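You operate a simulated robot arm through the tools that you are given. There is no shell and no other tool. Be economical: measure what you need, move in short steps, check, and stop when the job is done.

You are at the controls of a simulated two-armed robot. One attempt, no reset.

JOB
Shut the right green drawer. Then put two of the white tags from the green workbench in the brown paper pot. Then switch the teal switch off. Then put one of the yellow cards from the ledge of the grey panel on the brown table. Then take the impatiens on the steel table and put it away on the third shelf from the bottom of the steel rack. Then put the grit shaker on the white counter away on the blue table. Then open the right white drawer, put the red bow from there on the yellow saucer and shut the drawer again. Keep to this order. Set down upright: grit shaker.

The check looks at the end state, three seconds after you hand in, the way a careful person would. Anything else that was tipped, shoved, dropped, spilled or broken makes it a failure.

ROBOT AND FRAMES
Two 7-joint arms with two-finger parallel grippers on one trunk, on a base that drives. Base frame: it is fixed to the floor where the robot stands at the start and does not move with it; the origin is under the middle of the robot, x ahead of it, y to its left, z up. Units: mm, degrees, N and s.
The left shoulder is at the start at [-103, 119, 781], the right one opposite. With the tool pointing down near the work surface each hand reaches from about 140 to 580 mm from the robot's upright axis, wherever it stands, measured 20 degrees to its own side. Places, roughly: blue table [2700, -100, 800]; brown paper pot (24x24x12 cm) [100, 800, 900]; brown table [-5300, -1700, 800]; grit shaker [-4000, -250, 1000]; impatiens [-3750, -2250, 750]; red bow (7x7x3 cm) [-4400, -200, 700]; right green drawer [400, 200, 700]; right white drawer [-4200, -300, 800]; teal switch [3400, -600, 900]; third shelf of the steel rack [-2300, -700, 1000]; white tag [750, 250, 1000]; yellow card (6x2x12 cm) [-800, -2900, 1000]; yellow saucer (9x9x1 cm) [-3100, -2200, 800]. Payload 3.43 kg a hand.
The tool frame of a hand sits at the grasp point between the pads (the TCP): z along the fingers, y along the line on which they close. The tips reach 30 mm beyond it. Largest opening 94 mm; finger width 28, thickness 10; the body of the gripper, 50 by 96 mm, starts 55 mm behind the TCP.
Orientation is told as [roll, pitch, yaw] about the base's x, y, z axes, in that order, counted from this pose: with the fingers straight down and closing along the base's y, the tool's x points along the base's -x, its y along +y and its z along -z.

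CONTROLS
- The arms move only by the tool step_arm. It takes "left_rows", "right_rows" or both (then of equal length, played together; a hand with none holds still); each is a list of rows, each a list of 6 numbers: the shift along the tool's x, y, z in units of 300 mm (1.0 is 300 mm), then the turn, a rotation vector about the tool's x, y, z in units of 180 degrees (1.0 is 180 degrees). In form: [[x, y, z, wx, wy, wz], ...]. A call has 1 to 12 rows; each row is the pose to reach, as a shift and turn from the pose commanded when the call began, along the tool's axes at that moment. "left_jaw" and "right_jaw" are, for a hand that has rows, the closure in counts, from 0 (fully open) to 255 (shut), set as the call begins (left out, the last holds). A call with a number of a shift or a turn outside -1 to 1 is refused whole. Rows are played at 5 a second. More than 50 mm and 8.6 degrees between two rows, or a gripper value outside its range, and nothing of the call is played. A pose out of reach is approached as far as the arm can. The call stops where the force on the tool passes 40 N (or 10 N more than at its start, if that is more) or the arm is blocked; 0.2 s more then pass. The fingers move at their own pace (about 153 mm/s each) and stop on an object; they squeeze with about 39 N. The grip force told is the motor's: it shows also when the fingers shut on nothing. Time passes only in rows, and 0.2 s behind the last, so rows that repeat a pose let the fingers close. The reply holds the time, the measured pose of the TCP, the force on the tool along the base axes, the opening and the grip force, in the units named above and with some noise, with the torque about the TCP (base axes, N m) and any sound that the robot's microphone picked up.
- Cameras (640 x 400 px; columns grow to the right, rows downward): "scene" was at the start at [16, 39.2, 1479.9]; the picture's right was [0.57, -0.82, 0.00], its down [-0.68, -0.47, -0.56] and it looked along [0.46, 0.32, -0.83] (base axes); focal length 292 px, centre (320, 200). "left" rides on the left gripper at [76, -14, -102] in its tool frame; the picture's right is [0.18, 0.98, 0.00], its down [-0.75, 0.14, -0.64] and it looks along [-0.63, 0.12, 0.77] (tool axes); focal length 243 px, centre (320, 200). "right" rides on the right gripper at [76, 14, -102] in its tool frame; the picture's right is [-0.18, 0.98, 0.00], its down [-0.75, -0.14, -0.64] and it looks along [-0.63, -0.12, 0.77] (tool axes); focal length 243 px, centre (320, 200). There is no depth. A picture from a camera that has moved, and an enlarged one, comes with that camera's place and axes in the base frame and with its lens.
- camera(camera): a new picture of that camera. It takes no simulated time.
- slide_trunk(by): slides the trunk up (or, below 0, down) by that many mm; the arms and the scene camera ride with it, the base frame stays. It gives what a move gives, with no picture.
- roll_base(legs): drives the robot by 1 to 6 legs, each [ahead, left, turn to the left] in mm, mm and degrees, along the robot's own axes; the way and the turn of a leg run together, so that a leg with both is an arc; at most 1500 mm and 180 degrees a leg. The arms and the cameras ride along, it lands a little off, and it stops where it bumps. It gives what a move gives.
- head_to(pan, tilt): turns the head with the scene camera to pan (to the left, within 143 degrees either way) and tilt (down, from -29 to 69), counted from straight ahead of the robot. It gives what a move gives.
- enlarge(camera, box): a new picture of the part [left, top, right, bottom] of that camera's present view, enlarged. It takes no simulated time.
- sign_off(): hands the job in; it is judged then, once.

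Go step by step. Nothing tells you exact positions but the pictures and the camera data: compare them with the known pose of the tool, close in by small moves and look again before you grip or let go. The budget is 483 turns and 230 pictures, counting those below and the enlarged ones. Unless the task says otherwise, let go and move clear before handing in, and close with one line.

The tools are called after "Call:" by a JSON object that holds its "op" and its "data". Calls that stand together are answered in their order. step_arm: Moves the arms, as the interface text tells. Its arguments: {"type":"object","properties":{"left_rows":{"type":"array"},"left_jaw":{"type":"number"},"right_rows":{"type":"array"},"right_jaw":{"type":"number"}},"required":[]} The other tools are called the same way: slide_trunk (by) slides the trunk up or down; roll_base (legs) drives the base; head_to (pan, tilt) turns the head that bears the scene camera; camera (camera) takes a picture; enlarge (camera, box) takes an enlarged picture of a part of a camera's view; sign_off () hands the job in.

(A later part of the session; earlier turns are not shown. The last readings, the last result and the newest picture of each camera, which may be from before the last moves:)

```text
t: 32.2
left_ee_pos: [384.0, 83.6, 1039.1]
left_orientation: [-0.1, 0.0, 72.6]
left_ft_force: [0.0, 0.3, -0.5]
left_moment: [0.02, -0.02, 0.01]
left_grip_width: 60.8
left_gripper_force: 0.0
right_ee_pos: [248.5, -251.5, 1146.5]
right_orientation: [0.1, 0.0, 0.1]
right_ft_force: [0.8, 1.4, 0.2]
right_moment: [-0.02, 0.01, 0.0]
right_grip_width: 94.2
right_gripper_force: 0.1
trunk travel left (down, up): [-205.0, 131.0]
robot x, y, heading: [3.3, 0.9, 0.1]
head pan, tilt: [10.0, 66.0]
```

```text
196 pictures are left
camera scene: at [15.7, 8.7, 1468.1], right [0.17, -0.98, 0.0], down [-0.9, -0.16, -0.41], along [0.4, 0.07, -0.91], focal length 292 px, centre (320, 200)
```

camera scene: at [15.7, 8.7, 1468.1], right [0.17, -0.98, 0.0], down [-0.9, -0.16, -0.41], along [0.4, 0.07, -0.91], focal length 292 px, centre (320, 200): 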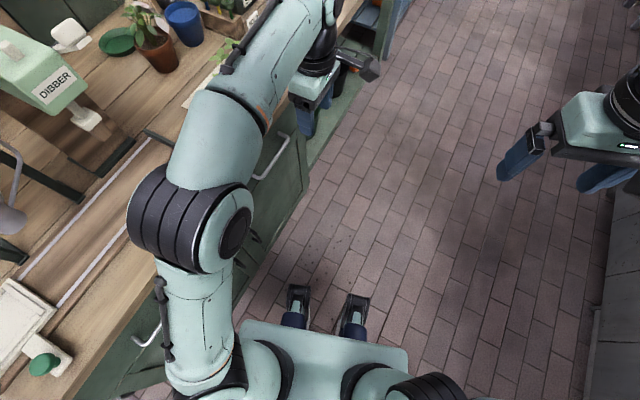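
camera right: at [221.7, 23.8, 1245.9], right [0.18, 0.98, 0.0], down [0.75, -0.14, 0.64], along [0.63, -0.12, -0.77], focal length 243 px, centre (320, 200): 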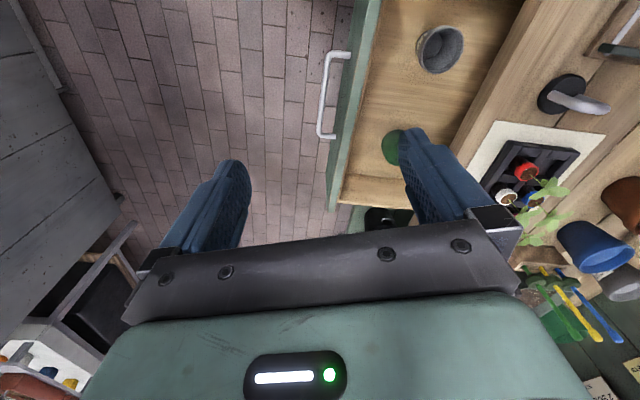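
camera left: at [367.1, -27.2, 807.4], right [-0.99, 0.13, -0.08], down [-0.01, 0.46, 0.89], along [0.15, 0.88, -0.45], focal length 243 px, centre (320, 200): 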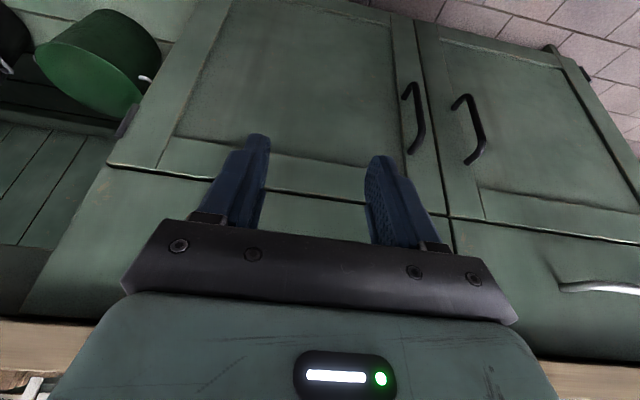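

I return the left hand to its carry pose before driving along the bench.

Call:
{"op": "step_arm", "data": {"left_rows": [[-0.02, 0.03, -0.1, 0, 0, 0.04], [-0.06, 0.09, -0.2, 0, 0, 0.085], [-0.11, 0.16, -0.3, 0, 0, 0.13], [-0.16, 0.24, -0.37, 0, 0, 0.175], [-0.21, 0.32, -0.37, 0, 0, 0.22], [-0.26, 0.39, -0.37, 0, 0, 0.265], [-0.31, 0.46, -0.37, 0, 0, 0.31], [-0.35, 0.53, -0.37, 0, 0, 0.355], [-0.394, 0.592, -0.37, 0, 0, 0.403]]}}

Call:
{"op": "roll_base", "data": {"legs": [[560, -223, 0], [0, 0, 73]]}}

Call:
{"op": "head_to", "data": {"pan": 0, "tilt": 50}}

Call:
{"op": "camera", "data": {"camera": "scene"}}

```text
t: 34.2
left_ee_pos: [251.0, 248.9, 1150.6]
left_orientation: [-0.1, -0.2, -0.3]
left_ft_force: [0.4, 0.2, -0.1]
left_moment: [0.03, 0.04, 0.0]
left_grip_width: 60.9
left_gripper_force: 0.1
right_ee_pos: [248.1, -251.5, 1145.8]
right_orientation: [0.0, 0.0, 0.0]
right_ft_force: [-0.1, 0.2, 0.0]
right_moment: [0.04, 0.0, -0.01]
right_grip_width: 94.1
right_gripper_force: 0.0
trunk travel left (down, up): [-205.0, 131.0]
robot x, y, heading: [-3.5, -1.5, -0.0]
head pan, tilt: [10.0, 66.0]
```

```text
t: 40.7
left_ee_pos: [388.0, 89.0, 1150.1]
left_orientation: [0.0, -0.2, 73.0]
left_ft_force: [0.8, -0.1, -1.1]
left_moment: [-0.03, 0.0, -0.01]
left_grip_width: 60.7
left_gripper_force: 0.1
right_ee_pos: [865.9, -57.3, 1145.5]
right_orientation: [0.1, 0.0, 73.0]
right_ft_force: [0.1, -0.5, 0.4]
right_moment: [0.01, -0.01, -0.02]
right_grip_width: 94.1
right_gripper_force: 0.0
trunk travel left (down, up): [-205.0, 131.0]
robot x, y, heading: [552.5, -222.8, 73.0]
head pan, tilt: [10.0, 66.0]
```

```text
t: 41.5
left_ee_pos: [387.7, 89.4, 1150.3]
left_orientation: [0.0, -0.2, 73.1]
left_ft_force: [0.1, 0.4, -0.3]
left_moment: [-0.01, -0.01, 0.01]
left_grip_width: 60.8
left_gripper_force: 0.2
right_ee_pos: [864.8, -58.3, 1145.2]
right_orientation: [0.0, 0.0, 73.0]
right_ft_force: [-0.1, 0.0, 0.6]
right_moment: [0.0, 0.01, 0.01]
right_grip_width: 93.8
right_gripper_force: 0.1
trunk travel left (down, up): [-205.0, 131.0]
robot x, y, heading: [550.6, -218.8, 72.9]
head pan, tilt: [0.0, 50.0]
```

```text
195 pictures are left
camera scene: at [562.5, -191.6, 1487.3], right [0.96, -0.29, 0.0], down [-0.22, -0.73, -0.64], along [0.19, 0.61, -0.77], focal length 292 px, centre (320, 200)
```

scene: 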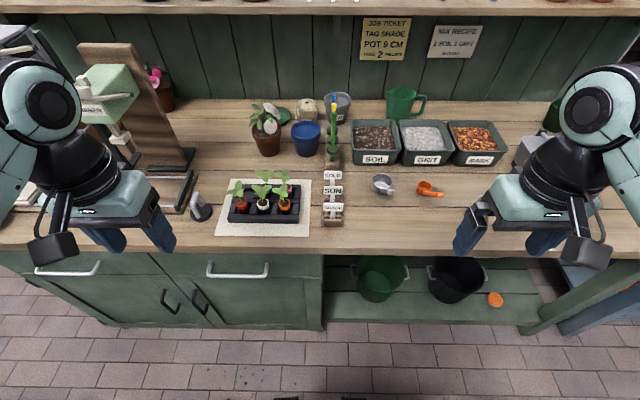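

The robot is square to the bench, and the tag block is almost straight ahead. I zoom in on the tags.

Call:
{"op": "enlarge", "data": {"camera": "scene", "box": [270, 80, 430, 240]}}

Call:
{"op": "enlarge", "data": {"camera": "scene", "box": [340, 0, 500, 80]}}

```text
2.50 times, centred on (350, 160) of scene
camera zoom: at [562.5, -191.6, 1487.3], right [0.96, -0.29, 0.0], down [-0.22, -0.73, -0.64], along [0.19, 0.61, -0.77], focal length 730 px, centre (245, 300)
```

zoom: 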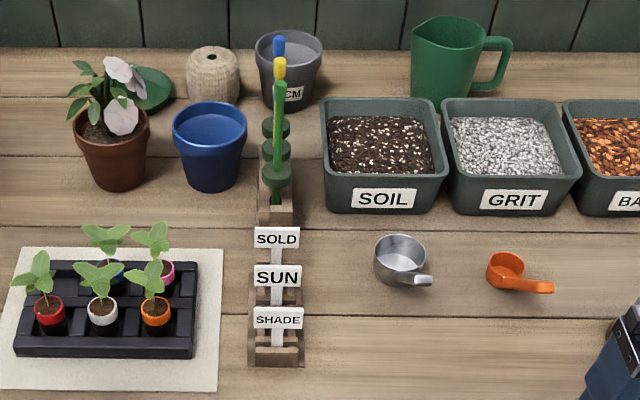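

```text
4.00 times, centred on (420, 40) of scene
camera zoom: at [562.5, -191.6, 1487.3], right [0.96, -0.29, 0.0], down [-0.22, -0.73, -0.64], along [0.19, 0.61, -0.77], focal length 1169 px, centre (-80, 840)
```

zoom: 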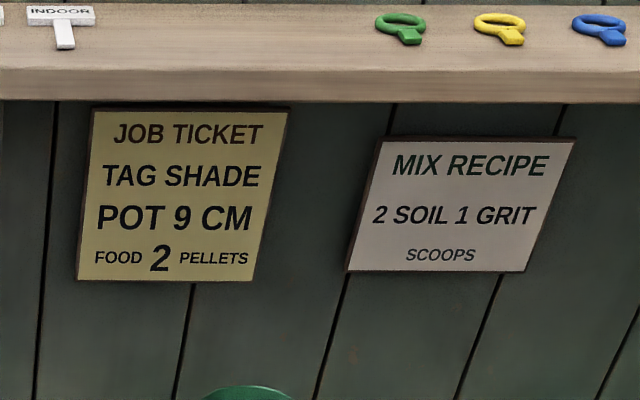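

The tags stand in a row going away from me (SHADE, SUN, SOLD), about 52 mm apart, with plates facing me. I shift the base left and a little closer, then bring the right hand over the front tag with jaws closing front-to-back.

Call:
{"op": "roll_base", "data": {"legs": [[40, 100, 0]]}}

Call:
{"op": "step_arm", "data": {"right_rows": [[-0.05, 0.035, 0.0, 0, 0, 0.045], [-0.11, 0.07, 0.0, 0, 0, 0.09], [-0.16, 0.105, 0.02, 0, 0, 0.135], [-0.22, 0.14, 0.05, 0, 0, 0.18], [-0.27, 0.175, 0.08, 0, 0, 0.225], [-0.33, 0.21, 0.11, 0, 0, 0.27], [-0.38, 0.245, 0.14, 0, 0, 0.315], [-0.44, 0.28, 0.17, 0, 0, 0.36], [-0.49, 0.315, 0.2, 0, 0, 0.405], [-0.55, 0.35, 0.25, 0, 0, 0.45], [-0.6, 0.383, 0.3, 0, 0, 0.5]]}}

Call:
{"op": "camera", "data": {"camera": "right"}}

Call:
{"op": "camera", "data": {"camera": "scene"}}

```text
t: 43.1
left_ee_pos: [302.1, 157.1, 1150.8]
left_orientation: [-0.1, -0.2, 73.0]
left_ft_force: [-0.6, -0.3, -0.7]
left_moment: [0.01, 0.02, -0.04]
left_grip_width: 60.8
left_gripper_force: 0.1
right_ee_pos: [781.2, 9.4, 1145.7]
right_orientation: [0.0, 0.0, 72.9]
right_ft_force: [0.0, 0.0, -0.3]
right_moment: [-0.04, 0.0, 0.0]
right_grip_width: 94.0
right_gripper_force: 0.2
trunk travel left (down, up): [-205.0, 131.0]
robot x, y, heading: [470.2, -154.0, 72.9]
head pan, tilt: [0.0, 50.0]
```

```text
refused: row 11 steps farther than a row can; nothing moved
```

```text
192 pictures are left
camera right: at [744.7, -59.9, 1248.2], right [-0.89, 0.46, 0.0], down [0.36, 0.68, 0.64], along [0.3, 0.57, -0.77], focal length 243 px, centre (320, 200)
```

right: 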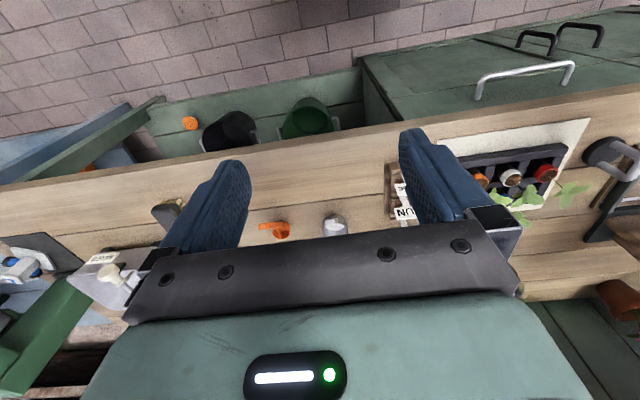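

```text
191 pictures are left
camera scene: at [477.0, -124.0, 1487.3], right [0.96, -0.29, 0.0], down [-0.22, -0.73, -0.64], along [0.19, 0.61, -0.77], focal length 292 px, centre (320, 200)
```

scene: 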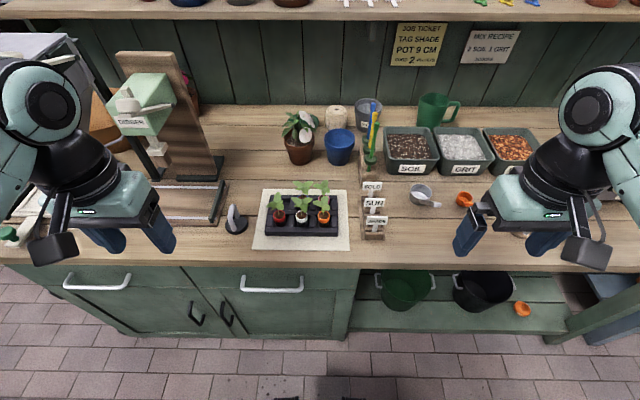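

The turn step was too large; I resend it with finer rows.

Call:
{"op": "step_arm", "data": {"right_rows": [[-0.05, 0.035, 0.0, 0, 0, 0.0417], [-0.1, 0.07, 0.0, 0, 0, 0.0833], [-0.15, 0.1, 0.02, 0, 0, 0.125], [-0.2, 0.133, 0.05, 0, 0, 0.1667], [-0.25, 0.166, 0.08, 0, 0, 0.2083], [-0.3, 0.2, 0.11, 0, 0, 0.25], [-0.35, 0.233, 0.14, 0, 0, 0.2917], [-0.4, 0.266, 0.17, 0, 0, 0.3333], [-0.45, 0.3, 0.2, 0, 0, 0.375], [-0.5, 0.333, 0.23, 0, 0, 0.4167], [-0.55, 0.366, 0.25, 0, 0, 0.4583], [-0.593, 0.4, 0.27, 0, 0, 0.5]]}}

Call:
{"op": "camera", "data": {"camera": "right"}}

Call:
{"op": "camera", "data": {"camera": "scene"}}

```text
t: 45.7
left_ee_pos: [302.7, 157.2, 1149.7]
left_orientation: [-0.1, -0.2, 73.0]
left_ft_force: [0.2, 1.1, 1.3]
left_moment: [-0.04, 0.0, -0.01]
left_grip_width: 60.9
left_gripper_force: 0.0
right_ee_pos: [718.3, 215.0, 1063.2]
right_orientation: [0.0, 0.0, -17.2]
right_ft_force: [0.2, -0.3, 0.1]
right_moment: [-0.02, 0.04, -0.05]
right_grip_width: 94.1
right_gripper_force: 0.0
trunk travel left (down, up): [-205.0, 131.0]
robot x, y, heading: [465.7, -154.2, 73.0]
head pan, tilt: [0.0, 50.0]
```

```text
190 pictures are left
camera right: at [650.1, 250.7, 1166.0], right [0.47, 0.88, 0.0], down [0.68, -0.36, 0.64], along [0.57, -0.3, -0.77], focal length 243 px, centre (320, 200)
```

right: 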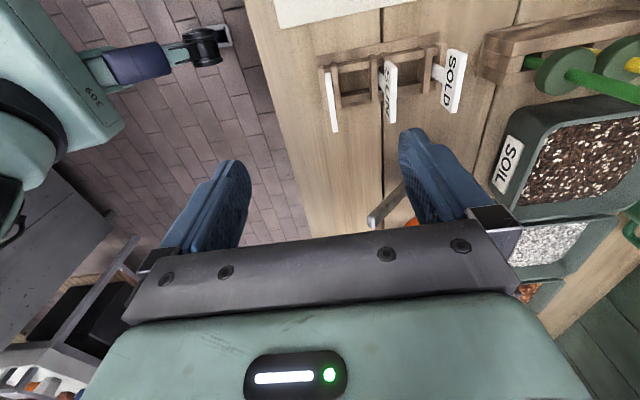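

```text
189 pictures are left
camera scene: at [477.2, -123.7, 1487.3], right [0.96, -0.29, 0.0], down [-0.22, -0.73, -0.64], along [0.19, 0.61, -0.77], focal length 292 px, centre (320, 200)
```

scene: 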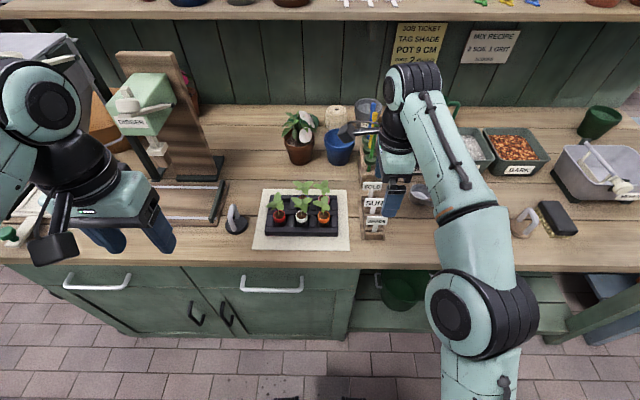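

The tag labels triangulate to about [723,224,921], [743,276,921] and [761,332,921]. I set the jaws to 50 mm and lower partway over the front tag to verify.

Call:
{"op": "step_arm", "data": {"right_rows": [[-0.005, 0.031, 0.1, 0, 0, 0], [-0.005, 0.031, 0.2, 0, 0, 0], [-0.005, 0.031, 0.26, 0, 0, 0]], "right_jaw": 119}}

Call:
{"op": "camera", "data": {"camera": "right"}}

Call:
{"op": "enlarge", "data": {"camera": "scene", "box": [320, 120, 480, 260]}}

```text
t: 46.5
left_ee_pos: [302.9, 157.1, 1150.3]
left_orientation: [0.0, -0.1, 73.0]
left_ft_force: [0.5, 0.1, 1.0]
left_moment: [0.01, 0.03, -0.02]
left_grip_width: 60.8
left_gripper_force: 0.1
right_ee_pos: [721.8, 224.2, 985.2]
right_orientation: [0.1, 0.0, -17.2]
right_ft_force: [0.3, -0.1, 0.0]
right_moment: [0.02, 0.0, 0.0]
right_grip_width: 50.0
right_gripper_force: 0.1
trunk travel left (down, up): [-205.0, 131.0]
robot x, y, heading: [467.7, -156.6, 73.0]
head pan, tilt: [0.0, 50.0]
```

```text
188 pictures are left
camera right: at [654.1, 258.8, 1087.6], right [0.46, 0.89, 0.0], down [0.68, -0.36, 0.64], along [0.57, -0.3, -0.77], focal length 243 px, centre (320, 200)
```

right: 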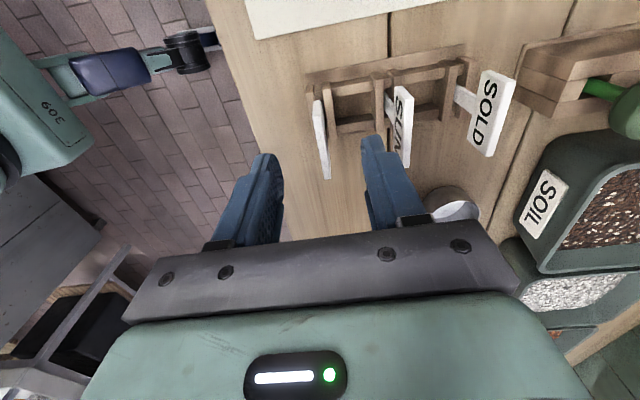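

```text
2.86 times, centred on (400, 190) of scene
camera zoom: at [477.5, -124.2, 1487.3], right [0.96, -0.29, 0.0], down [-0.22, -0.73, -0.64], along [0.19, 0.61, -0.77], focal length 835 px, centre (91, 229)
```

zoom: 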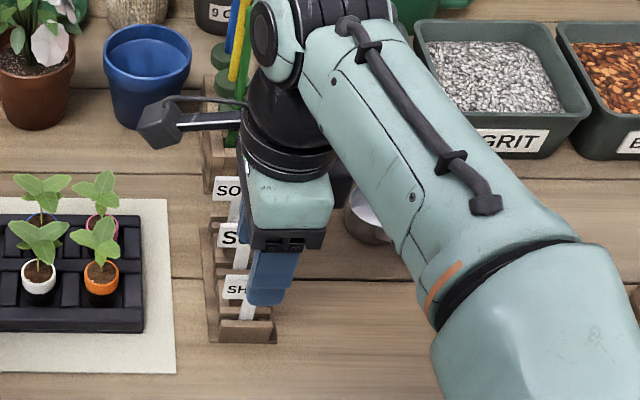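

The label sits exactly on my approach line. I lower to z≈935 and close.

Call:
{"op": "step_arm", "data": {"right_rows": [[0, 0, 0.06, 0, 0, 0], [0, 0, 0.12, 0, 0, 0], [0, 0, 0.17, 0, 0, 0]]}}

Call:
{"op": "camera", "data": {"camera": "right"}}

```text
t: 47.3
left_ee_pos: [303.0, 157.4, 1150.1]
left_orientation: [0.0, -0.2, 73.0]
left_ft_force: [0.6, -0.9, 0.5]
left_moment: [-0.01, -0.03, -0.01]
left_grip_width: 61.0
left_gripper_force: 0.1
right_ee_pos: [722.2, 222.9, 936.4]
right_orientation: [-0.1, 0.0, -17.0]
right_ft_force: [-0.5, -1.5, -0.6]
right_moment: [0.0, 0.0, 0.03]
right_grip_width: 50.1
right_gripper_force: 0.1
trunk travel left (down, up): [-205.0, 131.0]
robot x, y, heading: [471.0, -156.3, 73.0]
head pan, tilt: [0.0, 50.0]
```

```text
186 pictures are left
camera right: at [654.7, 258.9, 1037.9], right [0.46, 0.89, 0.0], down [0.68, -0.36, 0.64], along [0.57, -0.3, -0.77], focal length 243 px, centre (320, 200)
```

right: 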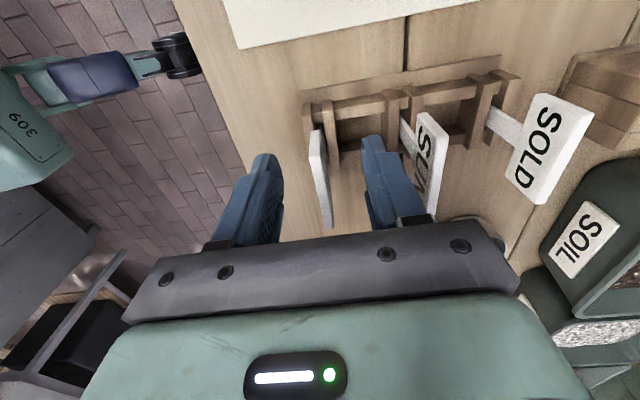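

The plate is between the pads. I close the jaws.

Call:
{"op": "step_arm", "data": {"right_rows": [[0, 0, 0, 0, 0, 0], [0, 0, 0, 0, 0, 0], [0, 0, 0, 0, 0, 0]], "right_jaw": 255}}

Call:
{"op": "camera", "data": {"camera": "right"}}

```text
t: 48.1
left_ee_pos: [302.9, 157.4, 1152.1]
left_orientation: [0.0, -0.2, 72.9]
left_ft_force: [-0.2, 0.2, 0.0]
left_moment: [-0.01, 0.03, 0.05]
left_grip_width: 60.8
left_gripper_force: 0.1
right_ee_pos: [723.4, 223.9, 935.8]
right_orientation: [0.0, 0.0, -17.1]
right_ft_force: [-0.4, 0.0, -0.2]
right_moment: [-0.02, -0.03, -0.01]
right_grip_width: 6.8
right_gripper_force: 38.9
trunk travel left (down, up): [-205.0, 131.0]
robot x, y, heading: [465.3, -157.3, 72.9]
head pan, tilt: [0.0, 50.0]
```

```text
185 pictures are left
camera right: at [654.6, 258.7, 1038.0], right [0.46, 0.89, 0.0], down [0.68, -0.36, 0.64], along [0.57, -0.3, -0.77], focal length 243 px, centre (320, 200)
```

right: 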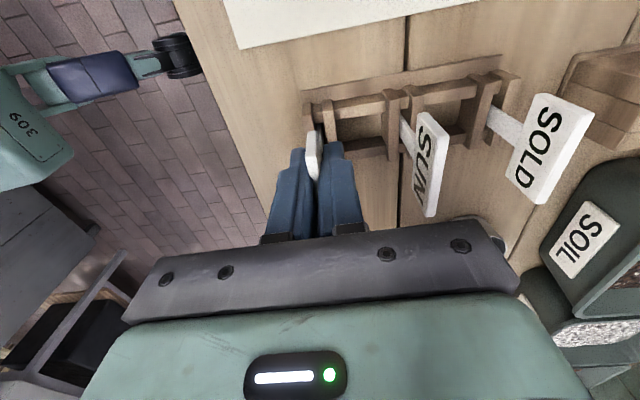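

Gripped at 6.8 mm. I lift it out of the block.

Call:
{"op": "step_arm", "data": {"right_rows": [[0, 0, -0.05, 0, 0, 0], [0, 0, -0.1, 0, 0, 0], [0, 0, -0.2, 0, 0, 0], [0, 0, -0.35, 0, 0, 0], [0, 0, -0.5, 0, 0, 0], [0, 0, -0.65, 0, 0, 0]]}}

Call:
{"op": "camera", "data": {"camera": "right"}}

```text
t: 49.5
left_ee_pos: [300.7, 156.0, 1150.8]
left_orientation: [0.0, -0.2, 73.0]
left_ft_force: [0.0, -0.5, 0.3]
left_moment: [0.03, -0.03, -0.04]
left_grip_width: 60.7
left_gripper_force: 0.0
right_ee_pos: [716.1, 195.3, 1104.8]
right_orientation: [0.1, -0.6, -16.5]
right_ft_force: [0.3, -0.8, -0.6]
right_moment: [0.03, -0.02, 0.01]
right_grip_width: 6.6
right_gripper_force: 38.6
right hand out of reach, approached as far as the arm can: row 5, 6
trunk travel left (down, up): [-205.0, 131.0]
robot x, y, heading: [466.7, -155.6, 73.3]
head pan, tilt: [0.0, 50.0]
```

```text
184 pictures are left
camera right: at [645.5, 230.3, 1206.5], right [0.46, 0.89, 0.0], down [0.68, -0.35, 0.65], along [0.58, -0.29, -0.76], focal length 243 px, centre (320, 200)
```

right: 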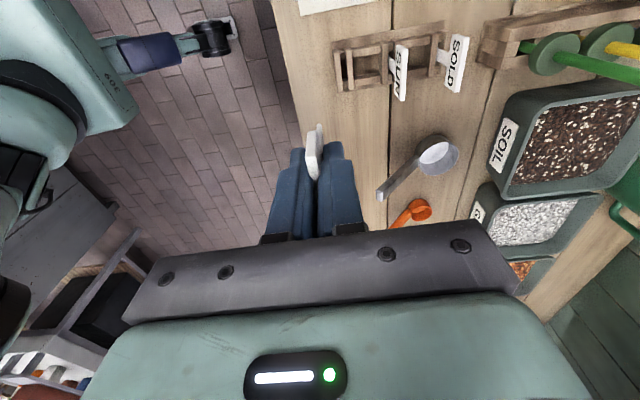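

First tag in the right hand. I retract that hand and shift the base right so the left hand can reach the SUN tag.

Call:
{"op": "step_arm", "data": {"right_rows": [[-0.03, -0.13, 0, 0, 0, 0], [-0.06, -0.27, 0, 0, 0, 0], [-0.12, -0.4, 0, 0, 0, 0], [-0.2, -0.53, -0.05, 0, 0, 0], [-0.28, -0.66, -0.1, 0, 0, 0]]}}

Call:
{"op": "roll_base", "data": {"legs": [[0, -268, 0]]}}

Call:
{"op": "camera", "data": {"camera": "scene"}}

```text
t: 50.7
left_ee_pos: [303.2, 156.9, 1150.0]
left_orientation: [0.1, -0.2, 73.0]
left_ft_force: [0.6, 0.5, 0.5]
left_moment: [0.01, -0.02, 0.0]
left_grip_width: 60.8
left_gripper_force: 0.1
right_ee_pos: [738.7, -19.1, 1135.3]
right_orientation: [0.1, 0.0, -17.0]
right_ft_force: [-0.4, 0.1, -0.6]
right_moment: [0.01, -0.01, -0.01]
right_grip_width: 6.5
right_gripper_force: 38.5
trunk travel left (down, up): [-205.0, 131.0]
robot x, y, heading: [468.1, -155.6, 73.1]
head pan, tilt: [0.0, 50.0]
```

```text
t: 53.6
left_ee_pos: [561.3, 79.6, 1150.2]
left_orientation: [0.1, -0.3, 72.9]
left_ft_force: [-1.0, 0.2, -0.6]
left_moment: [-0.01, 0.0, -0.01]
left_grip_width: 60.8
left_gripper_force: 0.1
right_ee_pos: [996.3, -98.2, 1136.3]
right_orientation: [-0.1, 0.1, -17.2]
right_ft_force: [-0.2, 0.3, -0.8]
right_moment: [0.01, 0.02, 0.0]
right_grip_width: 6.8
right_gripper_force: 39.5
trunk travel left (down, up): [-205.0, 131.0]
robot x, y, heading: [722.9, -234.3, 72.8]
head pan, tilt: [0.0, 50.0]
```

```text
183 pictures are left
camera scene: at [734.8, -203.5, 1487.3], right [0.96, -0.3, 0.0], down [-0.23, -0.73, -0.64], along [0.19, 0.61, -0.77], focal length 292 px, centre (320, 200)
```

scene: 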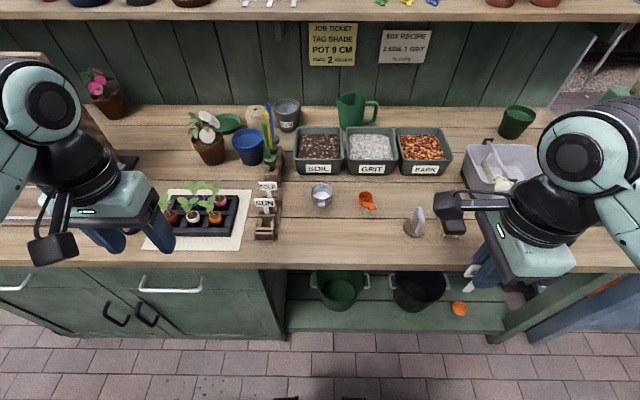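

Now the left hand goes above the SUN tag with the jaws turned front-to-back.

Call:
{"op": "step_arm", "data": {"left_rows": [[-0.067, -0.032, 0.025, 0, 0, -0.0417], [-0.134, -0.065, 0.05, 0, 0, -0.0833], [-0.2, -0.097, 0.075, 0, 0, -0.125], [-0.268, -0.129, 0.1, 0, 0, -0.1667], [-0.335, -0.162, 0.125, 0, 0, -0.2083], [-0.4, -0.194, 0.15, 0, 0, -0.25], [-0.468, -0.226, 0.175, 0, 0, -0.2917], [-0.535, -0.259, 0.2, 0, 0, -0.3333], [-0.6, -0.291, 0.225, 0, 0, -0.375], [-0.67, -0.323, 0.25, 0, 0, -0.4167], [-0.735, -0.356, 0.275, 0, 0, -0.4583], [-0.803, -0.388, 0.3, 0, 0, -0.5]], "left_jaw": 119}}

Call:
{"op": "camera", "data": {"camera": "left"}}

Call:
{"op": "enlarge", "data": {"camera": "scene", "box": [200, 120, 360, 260]}}

```text
t: 56.2
left_ee_pos: [710.1, 212.5, 1028.7]
left_orientation: [-3.0, 0.3, 162.2]
left_ft_force: [0.5, -4.4, -11.8]
left_moment: [0.32, 0.04, 0.01]
left_grip_width: 50.3
left_gripper_force: 0.2
left hand out of reach, approached as far as the arm can: row 10, 11, 12
right_ee_pos: [994.8, -102.8, 1137.2]
right_orientation: [0.3, 0.0, -17.3]
right_ft_force: [-0.9, -1.4, 0.4]
right_moment: [0.12, -0.08, 0.02]
right_grip_width: 6.8
right_gripper_force: 38.7
trunk travel left (down, up): [-205.0, 131.0]
robot x, y, heading: [724.6, -234.3, 72.7]
head pan, tilt: [0.0, 50.0]
```

```text
182 pictures are left
camera left: at [785.0, 197.6, 1131.5], right [-0.12, -0.99, -0.05], down [-0.77, 0.06, 0.63], along [-0.62, 0.12, -0.77], focal length 243 px, centre (320, 200)
```

left: 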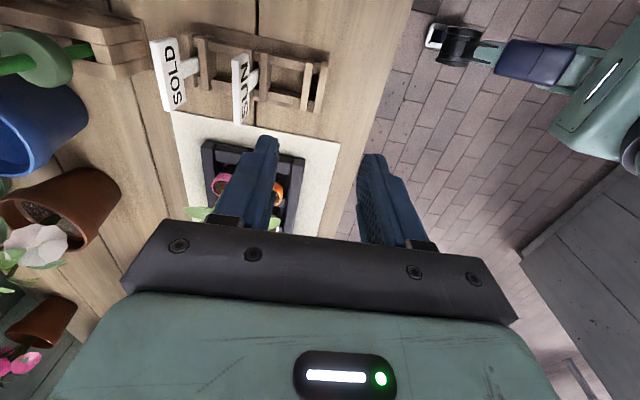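

```text
2.86 times, centred on (280, 190) of scene
camera zoom: at [732.7, -208.7, 1487.4], right [0.96, -0.3, 0.0], down [-0.23, -0.73, -0.65], along [0.19, 0.62, -0.76], focal length 835 px, centre (434, 229)
```

zoom: 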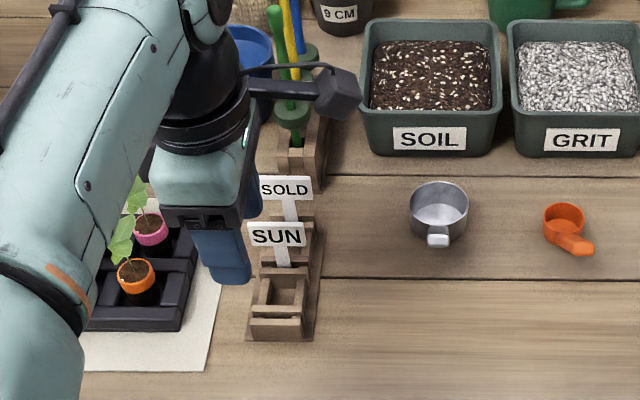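

The left arm is at its reach limit at this height because the shoulder is low. I raise the trunk 120 mm and try again.

Call:
{"op": "slide_trunk", "data": {"by": 120}}

```text
t: 57.7
left_ee_pos: [707.0, 208.2, 1129.7]
left_orientation: [-0.2, -0.2, 162.9]
left_ft_force: [-0.7, 0.1, -0.7]
left_moment: [0.02, -0.02, 0.01]
left_grip_width: 50.2
left_gripper_force: 0.0
right_ee_pos: [995.7, -98.5, 1257.1]
right_orientation: [0.0, 0.0, -17.2]
right_ft_force: [1.2, 0.0, 0.3]
right_moment: [-0.02, -0.01, 0.03]
right_grip_width: 6.9
right_gripper_force: 39.4
trunk travel left (down, up): [-325.0, 11.0]
robot x, y, heading: [724.8, -237.6, 72.9]
head pan, tilt: [0.0, 50.0]
```

Now I move to over the SUN tag at [742,278], going down as I go.

Call:
{"op": "step_arm", "data": {"left_rows": [[0, 0, 0.1, 0, 0, 0], [0.01, -0.05, 0.2, 0, 0, 0], [0.025, -0.15, 0.25, 0, 0, 0], [0.043, -0.257, 0.3, 0, 0, 0]]}}

Call:
{"op": "camera", "data": {"camera": "left"}}

```text
t: 58.7
left_ee_pos: [741.6, 279.4, 1038.0]
left_orientation: [-0.2, -0.1, 162.7]
left_ft_force: [-0.5, -0.3, 0.1]
left_moment: [-0.04, -0.01, 0.03]
left_grip_width: 50.0
left_gripper_force: 0.1
right_ee_pos: [997.0, -97.1, 1256.4]
right_orientation: [-0.2, 0.1, -17.2]
right_ft_force: [-0.1, 0.4, 0.7]
right_moment: [-0.01, -0.02, -0.01]
right_grip_width: 6.7
right_gripper_force: 39.2
trunk travel left (down, up): [-325.0, 11.0]
robot x, y, heading: [724.4, -237.0, 72.8]
head pan, tilt: [0.0, 50.0]
```

```text
180 pictures are left
camera left: at [818.2, 270.4, 1140.9], right [-0.11, -0.99, 0.0], down [-0.76, 0.09, 0.64], along [-0.64, 0.08, -0.77], focal length 243 px, centre (320, 200)
```

left: 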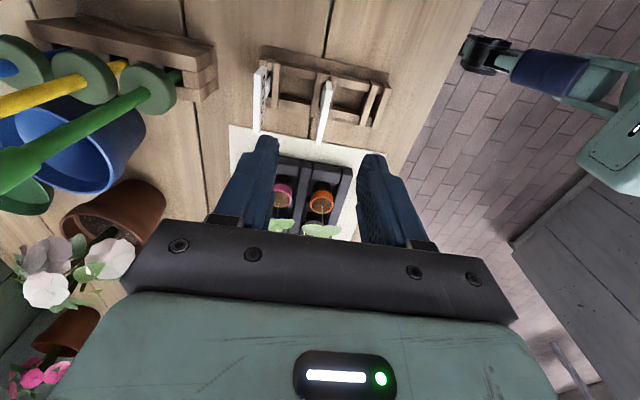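

The SUN label is on line within 4 mm. I descend to z≈935.

Call:
{"op": "step_arm", "data": {"left_rows": [[0, 0.01, 0.12, 0, 0, 0], [0, 0.01, 0.22, 0, 0, 0], [0, 0.01, 0.28, 0, 0, 0], [0, 0.01, 0.34, 0, 0, 0]]}}

Call:
{"op": "camera", "data": {"camera": "left"}}

```text
t: 59.7
left_ee_pos: [741.1, 276.5, 937.0]
left_orientation: [-0.1, -0.1, 162.7]
left_ft_force: [0.8, -0.9, 0.4]
left_moment: [-0.01, -0.02, 0.03]
left_grip_width: 50.3
left_gripper_force: 0.2
right_ee_pos: [995.2, -97.3, 1255.5]
right_orientation: [0.0, 0.0, -17.2]
right_ft_force: [0.4, -0.1, 0.0]
right_moment: [-0.02, -0.02, -0.03]
right_grip_width: 6.7
right_gripper_force: 39.5
trunk travel left (down, up): [-325.0, 11.0]
robot x, y, heading: [725.5, -230.3, 72.9]
head pan, tilt: [0.0, 50.0]
```

```text
179 pictures are left
camera left: at [818.4, 267.8, 1039.3], right [-0.11, -0.99, 0.0], down [-0.76, 0.09, 0.64], along [-0.64, 0.08, -0.77], focal length 243 px, centre (320, 200)
```

left: 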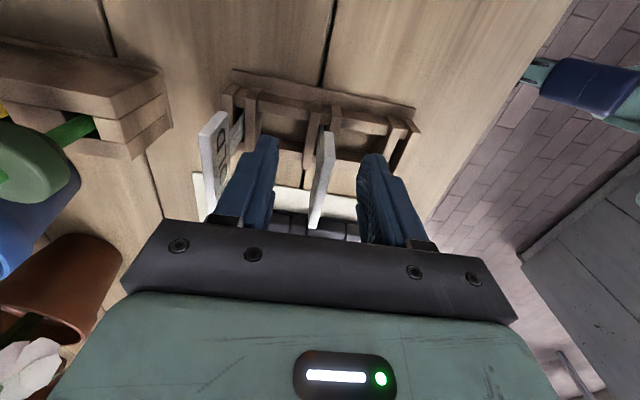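

The plate is centred between pads. I close and then lift.

Call:
{"op": "step_arm", "data": {"left_rows": [[0, 0, 0, 0, 0, 0], [0, 0, 0, 0, 0, 0], [0, 0, 0, 0, 0, 0]], "left_jaw": 255}}

Call:
{"op": "step_arm", "data": {"left_rows": [[0, 0, -0.05, 0, 0, 0], [0, 0, -0.1, 0, 0, 0], [0, 0, -0.2, 0, 0, 0], [0, 0, -0.35, 0, 0, 0], [0, 0, -0.45, 0, 0, 0]]}}

Call:
{"op": "camera", "data": {"camera": "left"}}

```text
t: 60.5
left_ee_pos: [741.0, 276.4, 937.3]
left_orientation: [-0.2, 0.0, 162.8]
left_ft_force: [0.5, 0.1, 0.3]
left_moment: [0.0, 0.0, -0.01]
left_grip_width: 6.7
left_gripper_force: 39.3
right_ee_pos: [996.6, -97.8, 1255.7]
right_orientation: [0.1, 0.0, -17.2]
right_ft_force: [-0.4, 0.5, 0.1]
right_moment: [-0.03, 0.02, 0.0]
right_grip_width: 7.0
right_gripper_force: 38.5
trunk travel left (down, up): [-325.0, 11.0]
robot x, y, heading: [723.9, -235.0, 72.7]
head pan, tilt: [0.0, 50.0]
```

```text
t: 61.7
left_ee_pos: [740.3, 276.6, 1074.3]
left_orientation: [0.0, 0.0, 162.8]
left_ft_force: [-0.5, 0.1, 0.5]
left_moment: [0.0, 0.01, 0.02]
left_grip_width: 6.9
left_gripper_force: 39.2
right_ee_pos: [995.6, -97.3, 1255.9]
right_orientation: [0.1, 0.0, -17.2]
right_ft_force: [0.1, 0.2, -0.9]
right_moment: [-0.03, 0.01, 0.01]
right_grip_width: 6.7
right_gripper_force: 39.3
trunk travel left (down, up): [-325.0, 11.0]
robot x, y, heading: [723.6, -233.1, 72.9]
head pan, tilt: [0.0, 50.0]
```

```text
178 pictures are left
camera left: at [817.7, 266.9, 1176.5], right [-0.11, -0.99, 0.0], down [-0.76, 0.09, 0.64], along [-0.64, 0.08, -0.77], focal length 243 px, centre (320, 200)
```

left: 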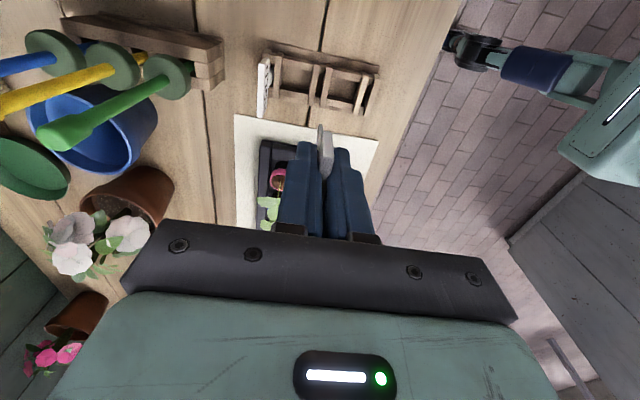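

Both tags are in hand. I retract the left arm, then drive along and around the bench's left end toward the pot.

Call:
{"op": "step_arm", "data": {"left_rows": [[-0.02, 0.14, 0, 0, 0, 0], [-0.05, 0.28, 0, 0, 0, 0], [-0.1, 0.42, -0.05, 0, 0, 0], [-0.18, 0.55, -0.12, 0, 0, 0], [-0.27, 0.68, -0.2, 0, 0, 0]]}}

Call:
{"op": "roll_base", "data": {"legs": [[-150, 0, 0], [0, 1490, 0]]}}

Call:
{"op": "head_to", "data": {"pan": 0, "tilt": 40}}

Call:
{"op": "camera", "data": {"camera": "scene"}}

```text
refused: row 4 steps farther than a row can; nothing moved
```

```text
t: 75.9
left_ee_pos: [-714.5, 579.5, 1074.9]
left_orientation: [-0.3, 0.0, 162.3]
left_ft_force: [0.5, 0.4, -0.5]
left_moment: [-0.02, -0.01, 0.02]
left_grip_width: 6.4
left_gripper_force: 38.8
right_ee_pos: [-464.7, 201.3, 1255.2]
right_orientation: [0.1, 0.0, -17.8]
right_ft_force: [0.4, 0.8, -0.9]
right_moment: [0.03, -0.02, 0.01]
right_grip_width: 6.6
right_gripper_force: 39.5
trunk travel left (down, up): [-325.0, 11.0]
robot x, y, heading: [-736.9, 68.8, 72.1]
head pan, tilt: [0.0, 50.0]
```

```text
t: 76.6
left_ee_pos: [-715.4, 579.5, 1074.1]
left_orientation: [-0.2, 0.0, 162.1]
left_ft_force: [1.9, -0.4, -0.3]
left_moment: [-0.02, 0.0, 0.0]
left_grip_width: 6.6
left_gripper_force: 39.1
right_ee_pos: [-464.0, 200.9, 1256.9]
right_orientation: [0.0, 0.0, -17.8]
right_ft_force: [-0.7, -0.2, 0.3]
right_moment: [-0.01, 0.02, -0.02]
right_grip_width: 6.6
right_gripper_force: 39.1
trunk travel left (down, up): [-325.0, 11.0]
robot x, y, heading: [-736.3, 66.1, 72.2]
head pan, tilt: [0.0, 40.0]
```

```text
177 pictures are left
camera scene: at [-724.8, 104.3, 1626.6], right [0.95, -0.31, 0.0], down [-0.2, -0.61, -0.77], along [0.23, 0.73, -0.64], focal length 292 px, centre (320, 200)
```

scene: 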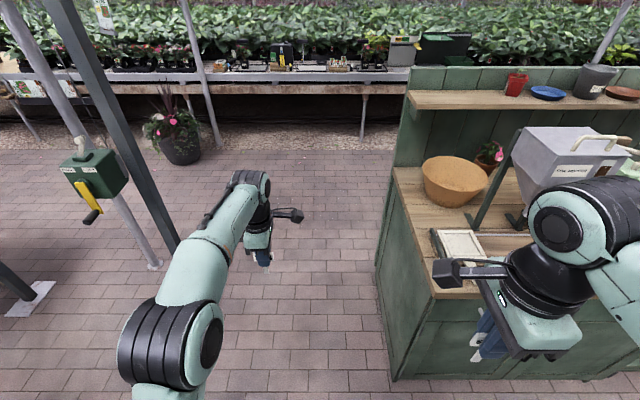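

I must be careful: the retract was refused and the base moved with the arm extended; the readings show no bump, and I'll check the bench. Now I retract the left arm properly.

Call:
{"op": "step_arm", "data": {"left_rows": [[-0.02, 0.14, 0, 0, 0, 0], [-0.05, 0.28, 0, 0, 0, 0], [-0.09, 0.42, -0.04, 0, 0, 0], [-0.14, 0.55, -0.08, 0, 0, 0], [-0.2, 0.68, -0.12, 0, 0, 0], [-0.25, 0.8, -0.16, 0, 0, 0]]}}

Call:
{"op": "head_to", "data": {"pan": -45, "tilt": 25}}

Call:
{"op": "camera", "data": {"camera": "scene"}}

```text
t: 78.0
left_ee_pos: [-861.3, 370.6, 1121.4]
left_orientation: [-0.3, -0.1, 162.2]
left_ft_force: [0.3, 0.0, -0.7]
left_moment: [0.04, -0.03, 0.02]
left_grip_width: 6.8
left_gripper_force: 39.0
right_ee_pos: [-464.2, 200.0, 1256.5]
right_orientation: [0.1, 0.0, -17.7]
right_ft_force: [0.0, -0.4, -0.2]
right_moment: [0.03, -0.01, 0.0]
right_grip_width: 6.7
right_gripper_force: 39.2
trunk travel left (down, up): [-325.0, 11.0]
robot x, y, heading: [-737.7, 67.5, 72.2]
head pan, tilt: [0.0, 40.0]
```

```text
t: 79.1
left_ee_pos: [-859.9, 372.5, 1121.5]
left_orientation: [-0.2, 0.0, 162.3]
left_ft_force: [0.0, -0.2, -0.6]
left_moment: [0.03, 0.01, 0.0]
left_grip_width: 6.7
left_gripper_force: 38.9
right_ee_pos: [-463.1, 200.7, 1256.0]
right_orientation: [0.0, 0.0, -17.8]
right_ft_force: [-0.2, 0.1, 0.0]
right_moment: [0.01, 0.01, 0.03]
right_grip_width: 6.6
right_gripper_force: 39.5
trunk travel left (down, up): [-325.0, 11.0]
robot x, y, heading: [-735.1, 65.8, 72.0]
head pan, tilt: [-45.0, 25.0]
```

```text
176 pictures are left
camera scene: at [-668.8, 65.6, 1649.9], right [0.46, -0.89, 0.0], down [-0.38, -0.19, -0.91], along [0.81, 0.42, -0.42], focal length 292 px, centre (320, 200)
```

scene: 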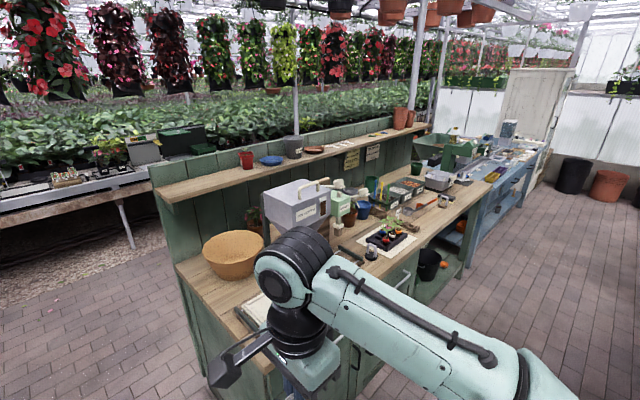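

The bench looks undisturbed. I turn to face along the bench and move up alongside its end to the pot.

Call:
{"op": "roll_base", "data": {"legs": [[0, 0, -89], [0, 974, 0]]}}

Call:
{"op": "head_to", "data": {"pan": 0, "tilt": 50}}

Call:
{"op": "camera", "data": {"camera": "scene"}}

```text
t: 91.8
left_ee_pos: [-167.4, 1145.3, 1120.3]
left_orientation: [-0.1, 0.0, 74.1]
left_ft_force: [0.2, -0.2, -0.9]
left_moment: [-0.01, 0.01, -0.03]
left_grip_width: 6.7
left_gripper_force: 38.5
right_ee_pos: [-325.3, 744.5, 1256.5]
right_orientation: [0.0, -0.1, -105.9]
right_ft_force: [0.4, 1.1, -1.1]
right_moment: [-0.02, 0.04, -0.03]
right_grip_width: 6.6
right_gripper_force: 39.9
trunk travel left (down, up): [-325.0, 11.0]
robot x, y, heading: [-470.7, 1014.3, -15.9]
head pan, tilt: [-45.0, 25.0]
```

```text
t: 93.0
left_ee_pos: [-167.6, 1145.8, 1120.8]
left_orientation: [-0.2, -0.1, 74.1]
left_ft_force: [0.0, -0.7, -0.2]
left_moment: [-0.02, -0.03, -0.03]
left_grip_width: 6.8
left_gripper_force: 39.2
right_ee_pos: [-326.3, 744.4, 1255.9]
right_orientation: [0.0, 0.0, -105.9]
right_ft_force: [0.8, 0.4, 0.3]
right_moment: [-0.06, 0.02, -0.02]
right_grip_width: 6.8
right_gripper_force: 38.8
trunk travel left (down, up): [-325.0, 11.0]
robot x, y, heading: [-468.1, 1018.0, -15.8]
head pan, tilt: [0.0, 50.0]
```

```text
175 pictures are left
camera scene: at [-437.3, 1002.1, 1612.5], right [-0.27, -0.96, 0.0], down [-0.74, 0.21, -0.64], along [0.62, -0.18, -0.77], focal length 292 px, centre (320, 200)
```

scene: 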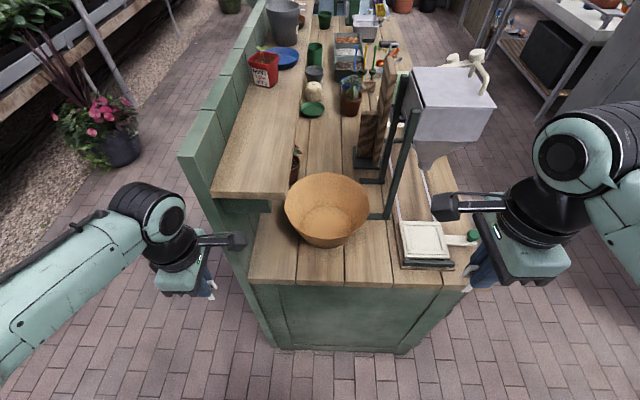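

The pot is about 540 mm ahead, 26 mm to my right. I close in 50 mm and bring the right hand over the pot.

Call:
{"op": "roll_base", "data": {"legs": [[50, 0, 0]]}}

Call:
{"op": "step_arm", "data": {"right_rows": [[0.08, 0.14, 0.05, 0, 0, 0], [0.16, 0.27, 0.12, 0, 0, 0], [0.24, 0.4, 0.19, 0, 0, 0], [0.32, 0.53, 0.26, 0, 0, 0], [0.4, 0.65, 0.33, 0, 0, 0], [0.48, 0.76, 0.4, 0, 0, 0], [0.54, 0.87, 0.47, 0, 0, 0]]}}

Call:
{"op": "camera", "data": {"camera": "scene"}}

Call:
{"op": "camera", "data": {"camera": "right"}}

```text
t: 93.9
left_ee_pos: [-121.1, 1133.6, 1119.8]
left_orientation: [-0.3, 0.0, 74.2]
left_ft_force: [-0.2, 0.1, -0.3]
left_moment: [0.02, -0.02, 0.0]
left_grip_width: 6.8
left_gripper_force: 39.4
right_ee_pos: [-280.5, 731.0, 1256.3]
right_orientation: [0.0, 0.0, -105.9]
right_ft_force: [0.5, -0.4, -0.3]
right_moment: [-0.04, -0.03, 0.04]
right_grip_width: 6.6
right_gripper_force: 38.4
trunk travel left (down, up): [-325.0, 11.0]
robot x, y, heading: [-420.5, 998.2, -15.8]
head pan, tilt: [0.0, 50.0]
```

```text
refused: row 1 steps farther than a row can; nothing moved
```

```text
174 pictures are left
camera scene: at [-391.2, 989.1, 1612.1], right [-0.27, -0.96, 0.0], down [-0.74, 0.21, -0.64], along [0.62, -0.18, -0.77], focal length 292 px, centre (320, 200)
```

scene: 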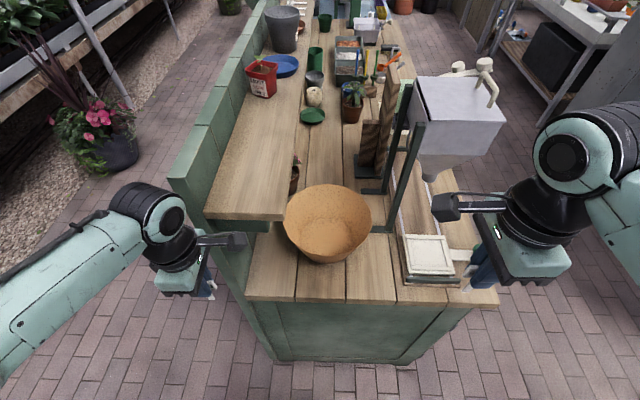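

```text
173 pictures are left
camera right: at [-244.0, 800.2, 1357.8], right [0.9, -0.45, 0.0], down [-0.34, -0.69, 0.64], along [-0.29, -0.57, -0.77], focal length 243 px, centre (320, 200)
```

right: 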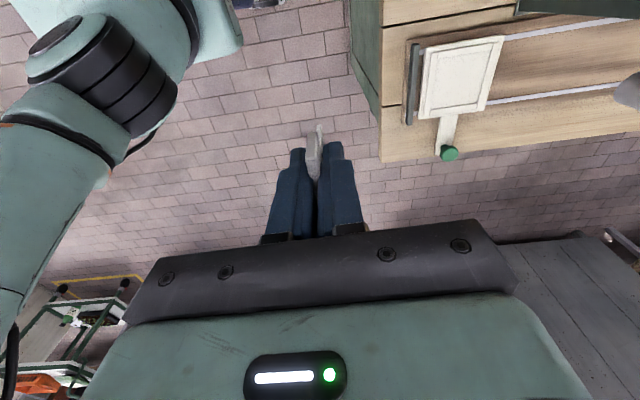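

Row limits need finer steps; I resend with nine even rows, ending over the pot's middle right.

Call:
{"op": "step_arm", "data": {"right_rows": [[0.0626, 0.1048, 0.0541, 0, 0, 0], [0.1251, 0.2096, 0.1082, 0, 0, 0], [0.1877, 0.3143, 0.1623, 0, 0, 0], [0.2502, 0.4191, 0.2164, 0, 0, 0], [0.3128, 0.5239, 0.2706, 0, 0, 0], [0.3753, 0.6287, 0.3247, 0, 0, 0], [0.4379, 0.7334, 0.3788, 0, 0, 0], [0.5004, 0.8382, 0.4329, 0, 0, 0], [0.563, 0.943, 0.487, 0, 0, 0]]}}

Call:
{"op": "camera", "data": {"camera": "scene"}}

Call:
{"op": "camera", "data": {"camera": "right"}}

```text
t: 95.9
left_ee_pos: [-118.8, 1132.9, 1120.5]
left_orientation: [-0.1, 0.0, 74.1]
left_ft_force: [0.2, 0.1, -0.1]
left_moment: [0.01, 0.03, 0.02]
left_grip_width: 6.5
left_gripper_force: 39.5
right_ee_pos: [43.2, 815.4, 1109.1]
right_orientation: [0.1, 0.0, -105.8]
right_ft_force: [0.5, 0.2, 0.6]
right_moment: [0.0, 0.0, 0.0]
right_grip_width: 6.6
right_gripper_force: 39.1
trunk travel left (down, up): [-325.0, 11.0]
robot x, y, heading: [-422.6, 999.8, -15.7]
head pan, tilt: [0.0, 50.0]
```

```text
172 pictures are left
camera scene: at [-388.8, 988.9, 1612.5], right [-0.27, -0.96, 0.0], down [-0.74, 0.21, -0.64], along [0.62, -0.18, -0.77], focal length 292 px, centre (320, 200)
```

scene: 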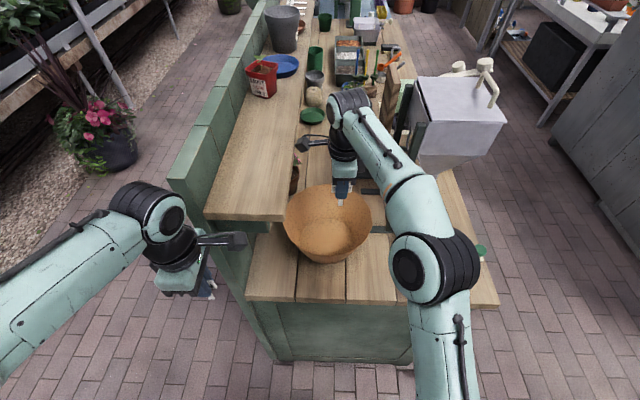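

```text
171 pictures are left
camera right: at [78.0, 884.3, 1210.7], right [0.89, -0.45, 0.0], down [-0.34, -0.69, 0.64], along [-0.29, -0.58, -0.77], focal length 243 px, centre (320, 200)
```

right: 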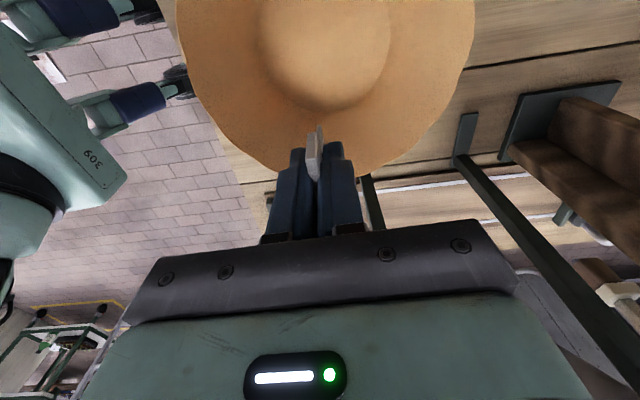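

The right hand is inside the pot's rim circle, about 25 mm right of centre. I lower the tag into the pot.

Call:
{"op": "step_arm", "data": {"right_rows": [[0, 0, 0.13, 0, 0, 0], [0, 0, 0.26, 0, 0, 0], [0, 0, 0.4, 0, 0, 0], [0, 0, 0.53, 0, 0, 0]]}}

Call:
{"op": "camera", "data": {"camera": "right"}}

```text
t: 96.9
left_ee_pos: [-119.5, 1133.4, 1120.5]
left_orientation: [-0.2, -0.1, 74.1]
left_ft_force: [1.3, 0.1, 0.0]
left_moment: [0.02, 0.02, -0.01]
left_grip_width: 6.8
left_gripper_force: 39.2
right_ee_pos: [39.9, 817.0, 951.5]
right_orientation: [0.0, 0.0, -105.9]
right_ft_force: [0.3, -0.1, 0.6]
right_moment: [0.03, 0.02, 0.01]
right_grip_width: 6.5
right_gripper_force: 39.0
trunk travel left (down, up): [-325.0, 11.0]
robot x, y, heading: [-423.6, 997.8, -16.1]
head pan, tilt: [0.0, 50.0]
```

```text
170 pictures are left
camera right: at [76.3, 885.5, 1052.9], right [0.9, -0.45, 0.0], down [-0.34, -0.69, 0.64], along [-0.29, -0.57, -0.77], focal length 243 px, centre (320, 200)
```

right: 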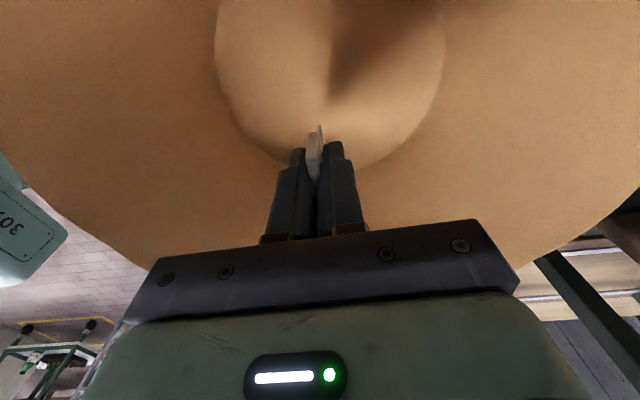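

Inside the pot. I open the jaws partway and rise.

Call:
{"op": "step_arm", "data": {"right_rows": [[0, 0, 0, 0, 0, 0], [0, 0, 0, 0, 0, 0], [0, 0, -0.1, 0, 0, 0], [0, 0, -0.25, 0, 0, 0], [0, 0, -0.4, 0, 0, 0], [0, 0, -0.53, 0, 0, 0]], "right_jaw": 150}}

Call:
{"op": "camera", "data": {"camera": "right"}}

```text
t: 98.3
left_ee_pos: [-119.9, 1132.8, 1120.6]
left_orientation: [-0.2, 0.2, 74.1]
left_ft_force: [0.8, -0.6, -0.4]
left_moment: [-0.01, -0.01, -0.01]
left_grip_width: 6.6
left_gripper_force: 38.7
right_ee_pos: [40.5, 815.2, 1111.2]
right_orientation: [0.0, 0.0, -106.0]
right_ft_force: [-0.5, 0.3, -1.0]
right_moment: [0.02, -0.02, 0.04]
right_grip_width: 38.5
right_gripper_force: 0.0
trunk travel left (down, up): [-325.0, 11.0]
robot x, y, heading: [-418.6, 995.2, -15.8]
head pan, tilt: [0.0, 50.0]
```

```text
169 pictures are left
camera right: at [76.4, 884.8, 1213.1], right [0.9, -0.45, 0.0], down [-0.34, -0.69, 0.64], along [-0.29, -0.58, -0.77], focal length 243 px, centre (320, 200)
```

right: 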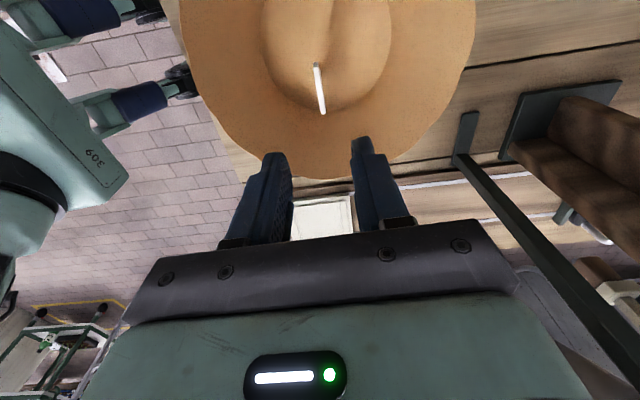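

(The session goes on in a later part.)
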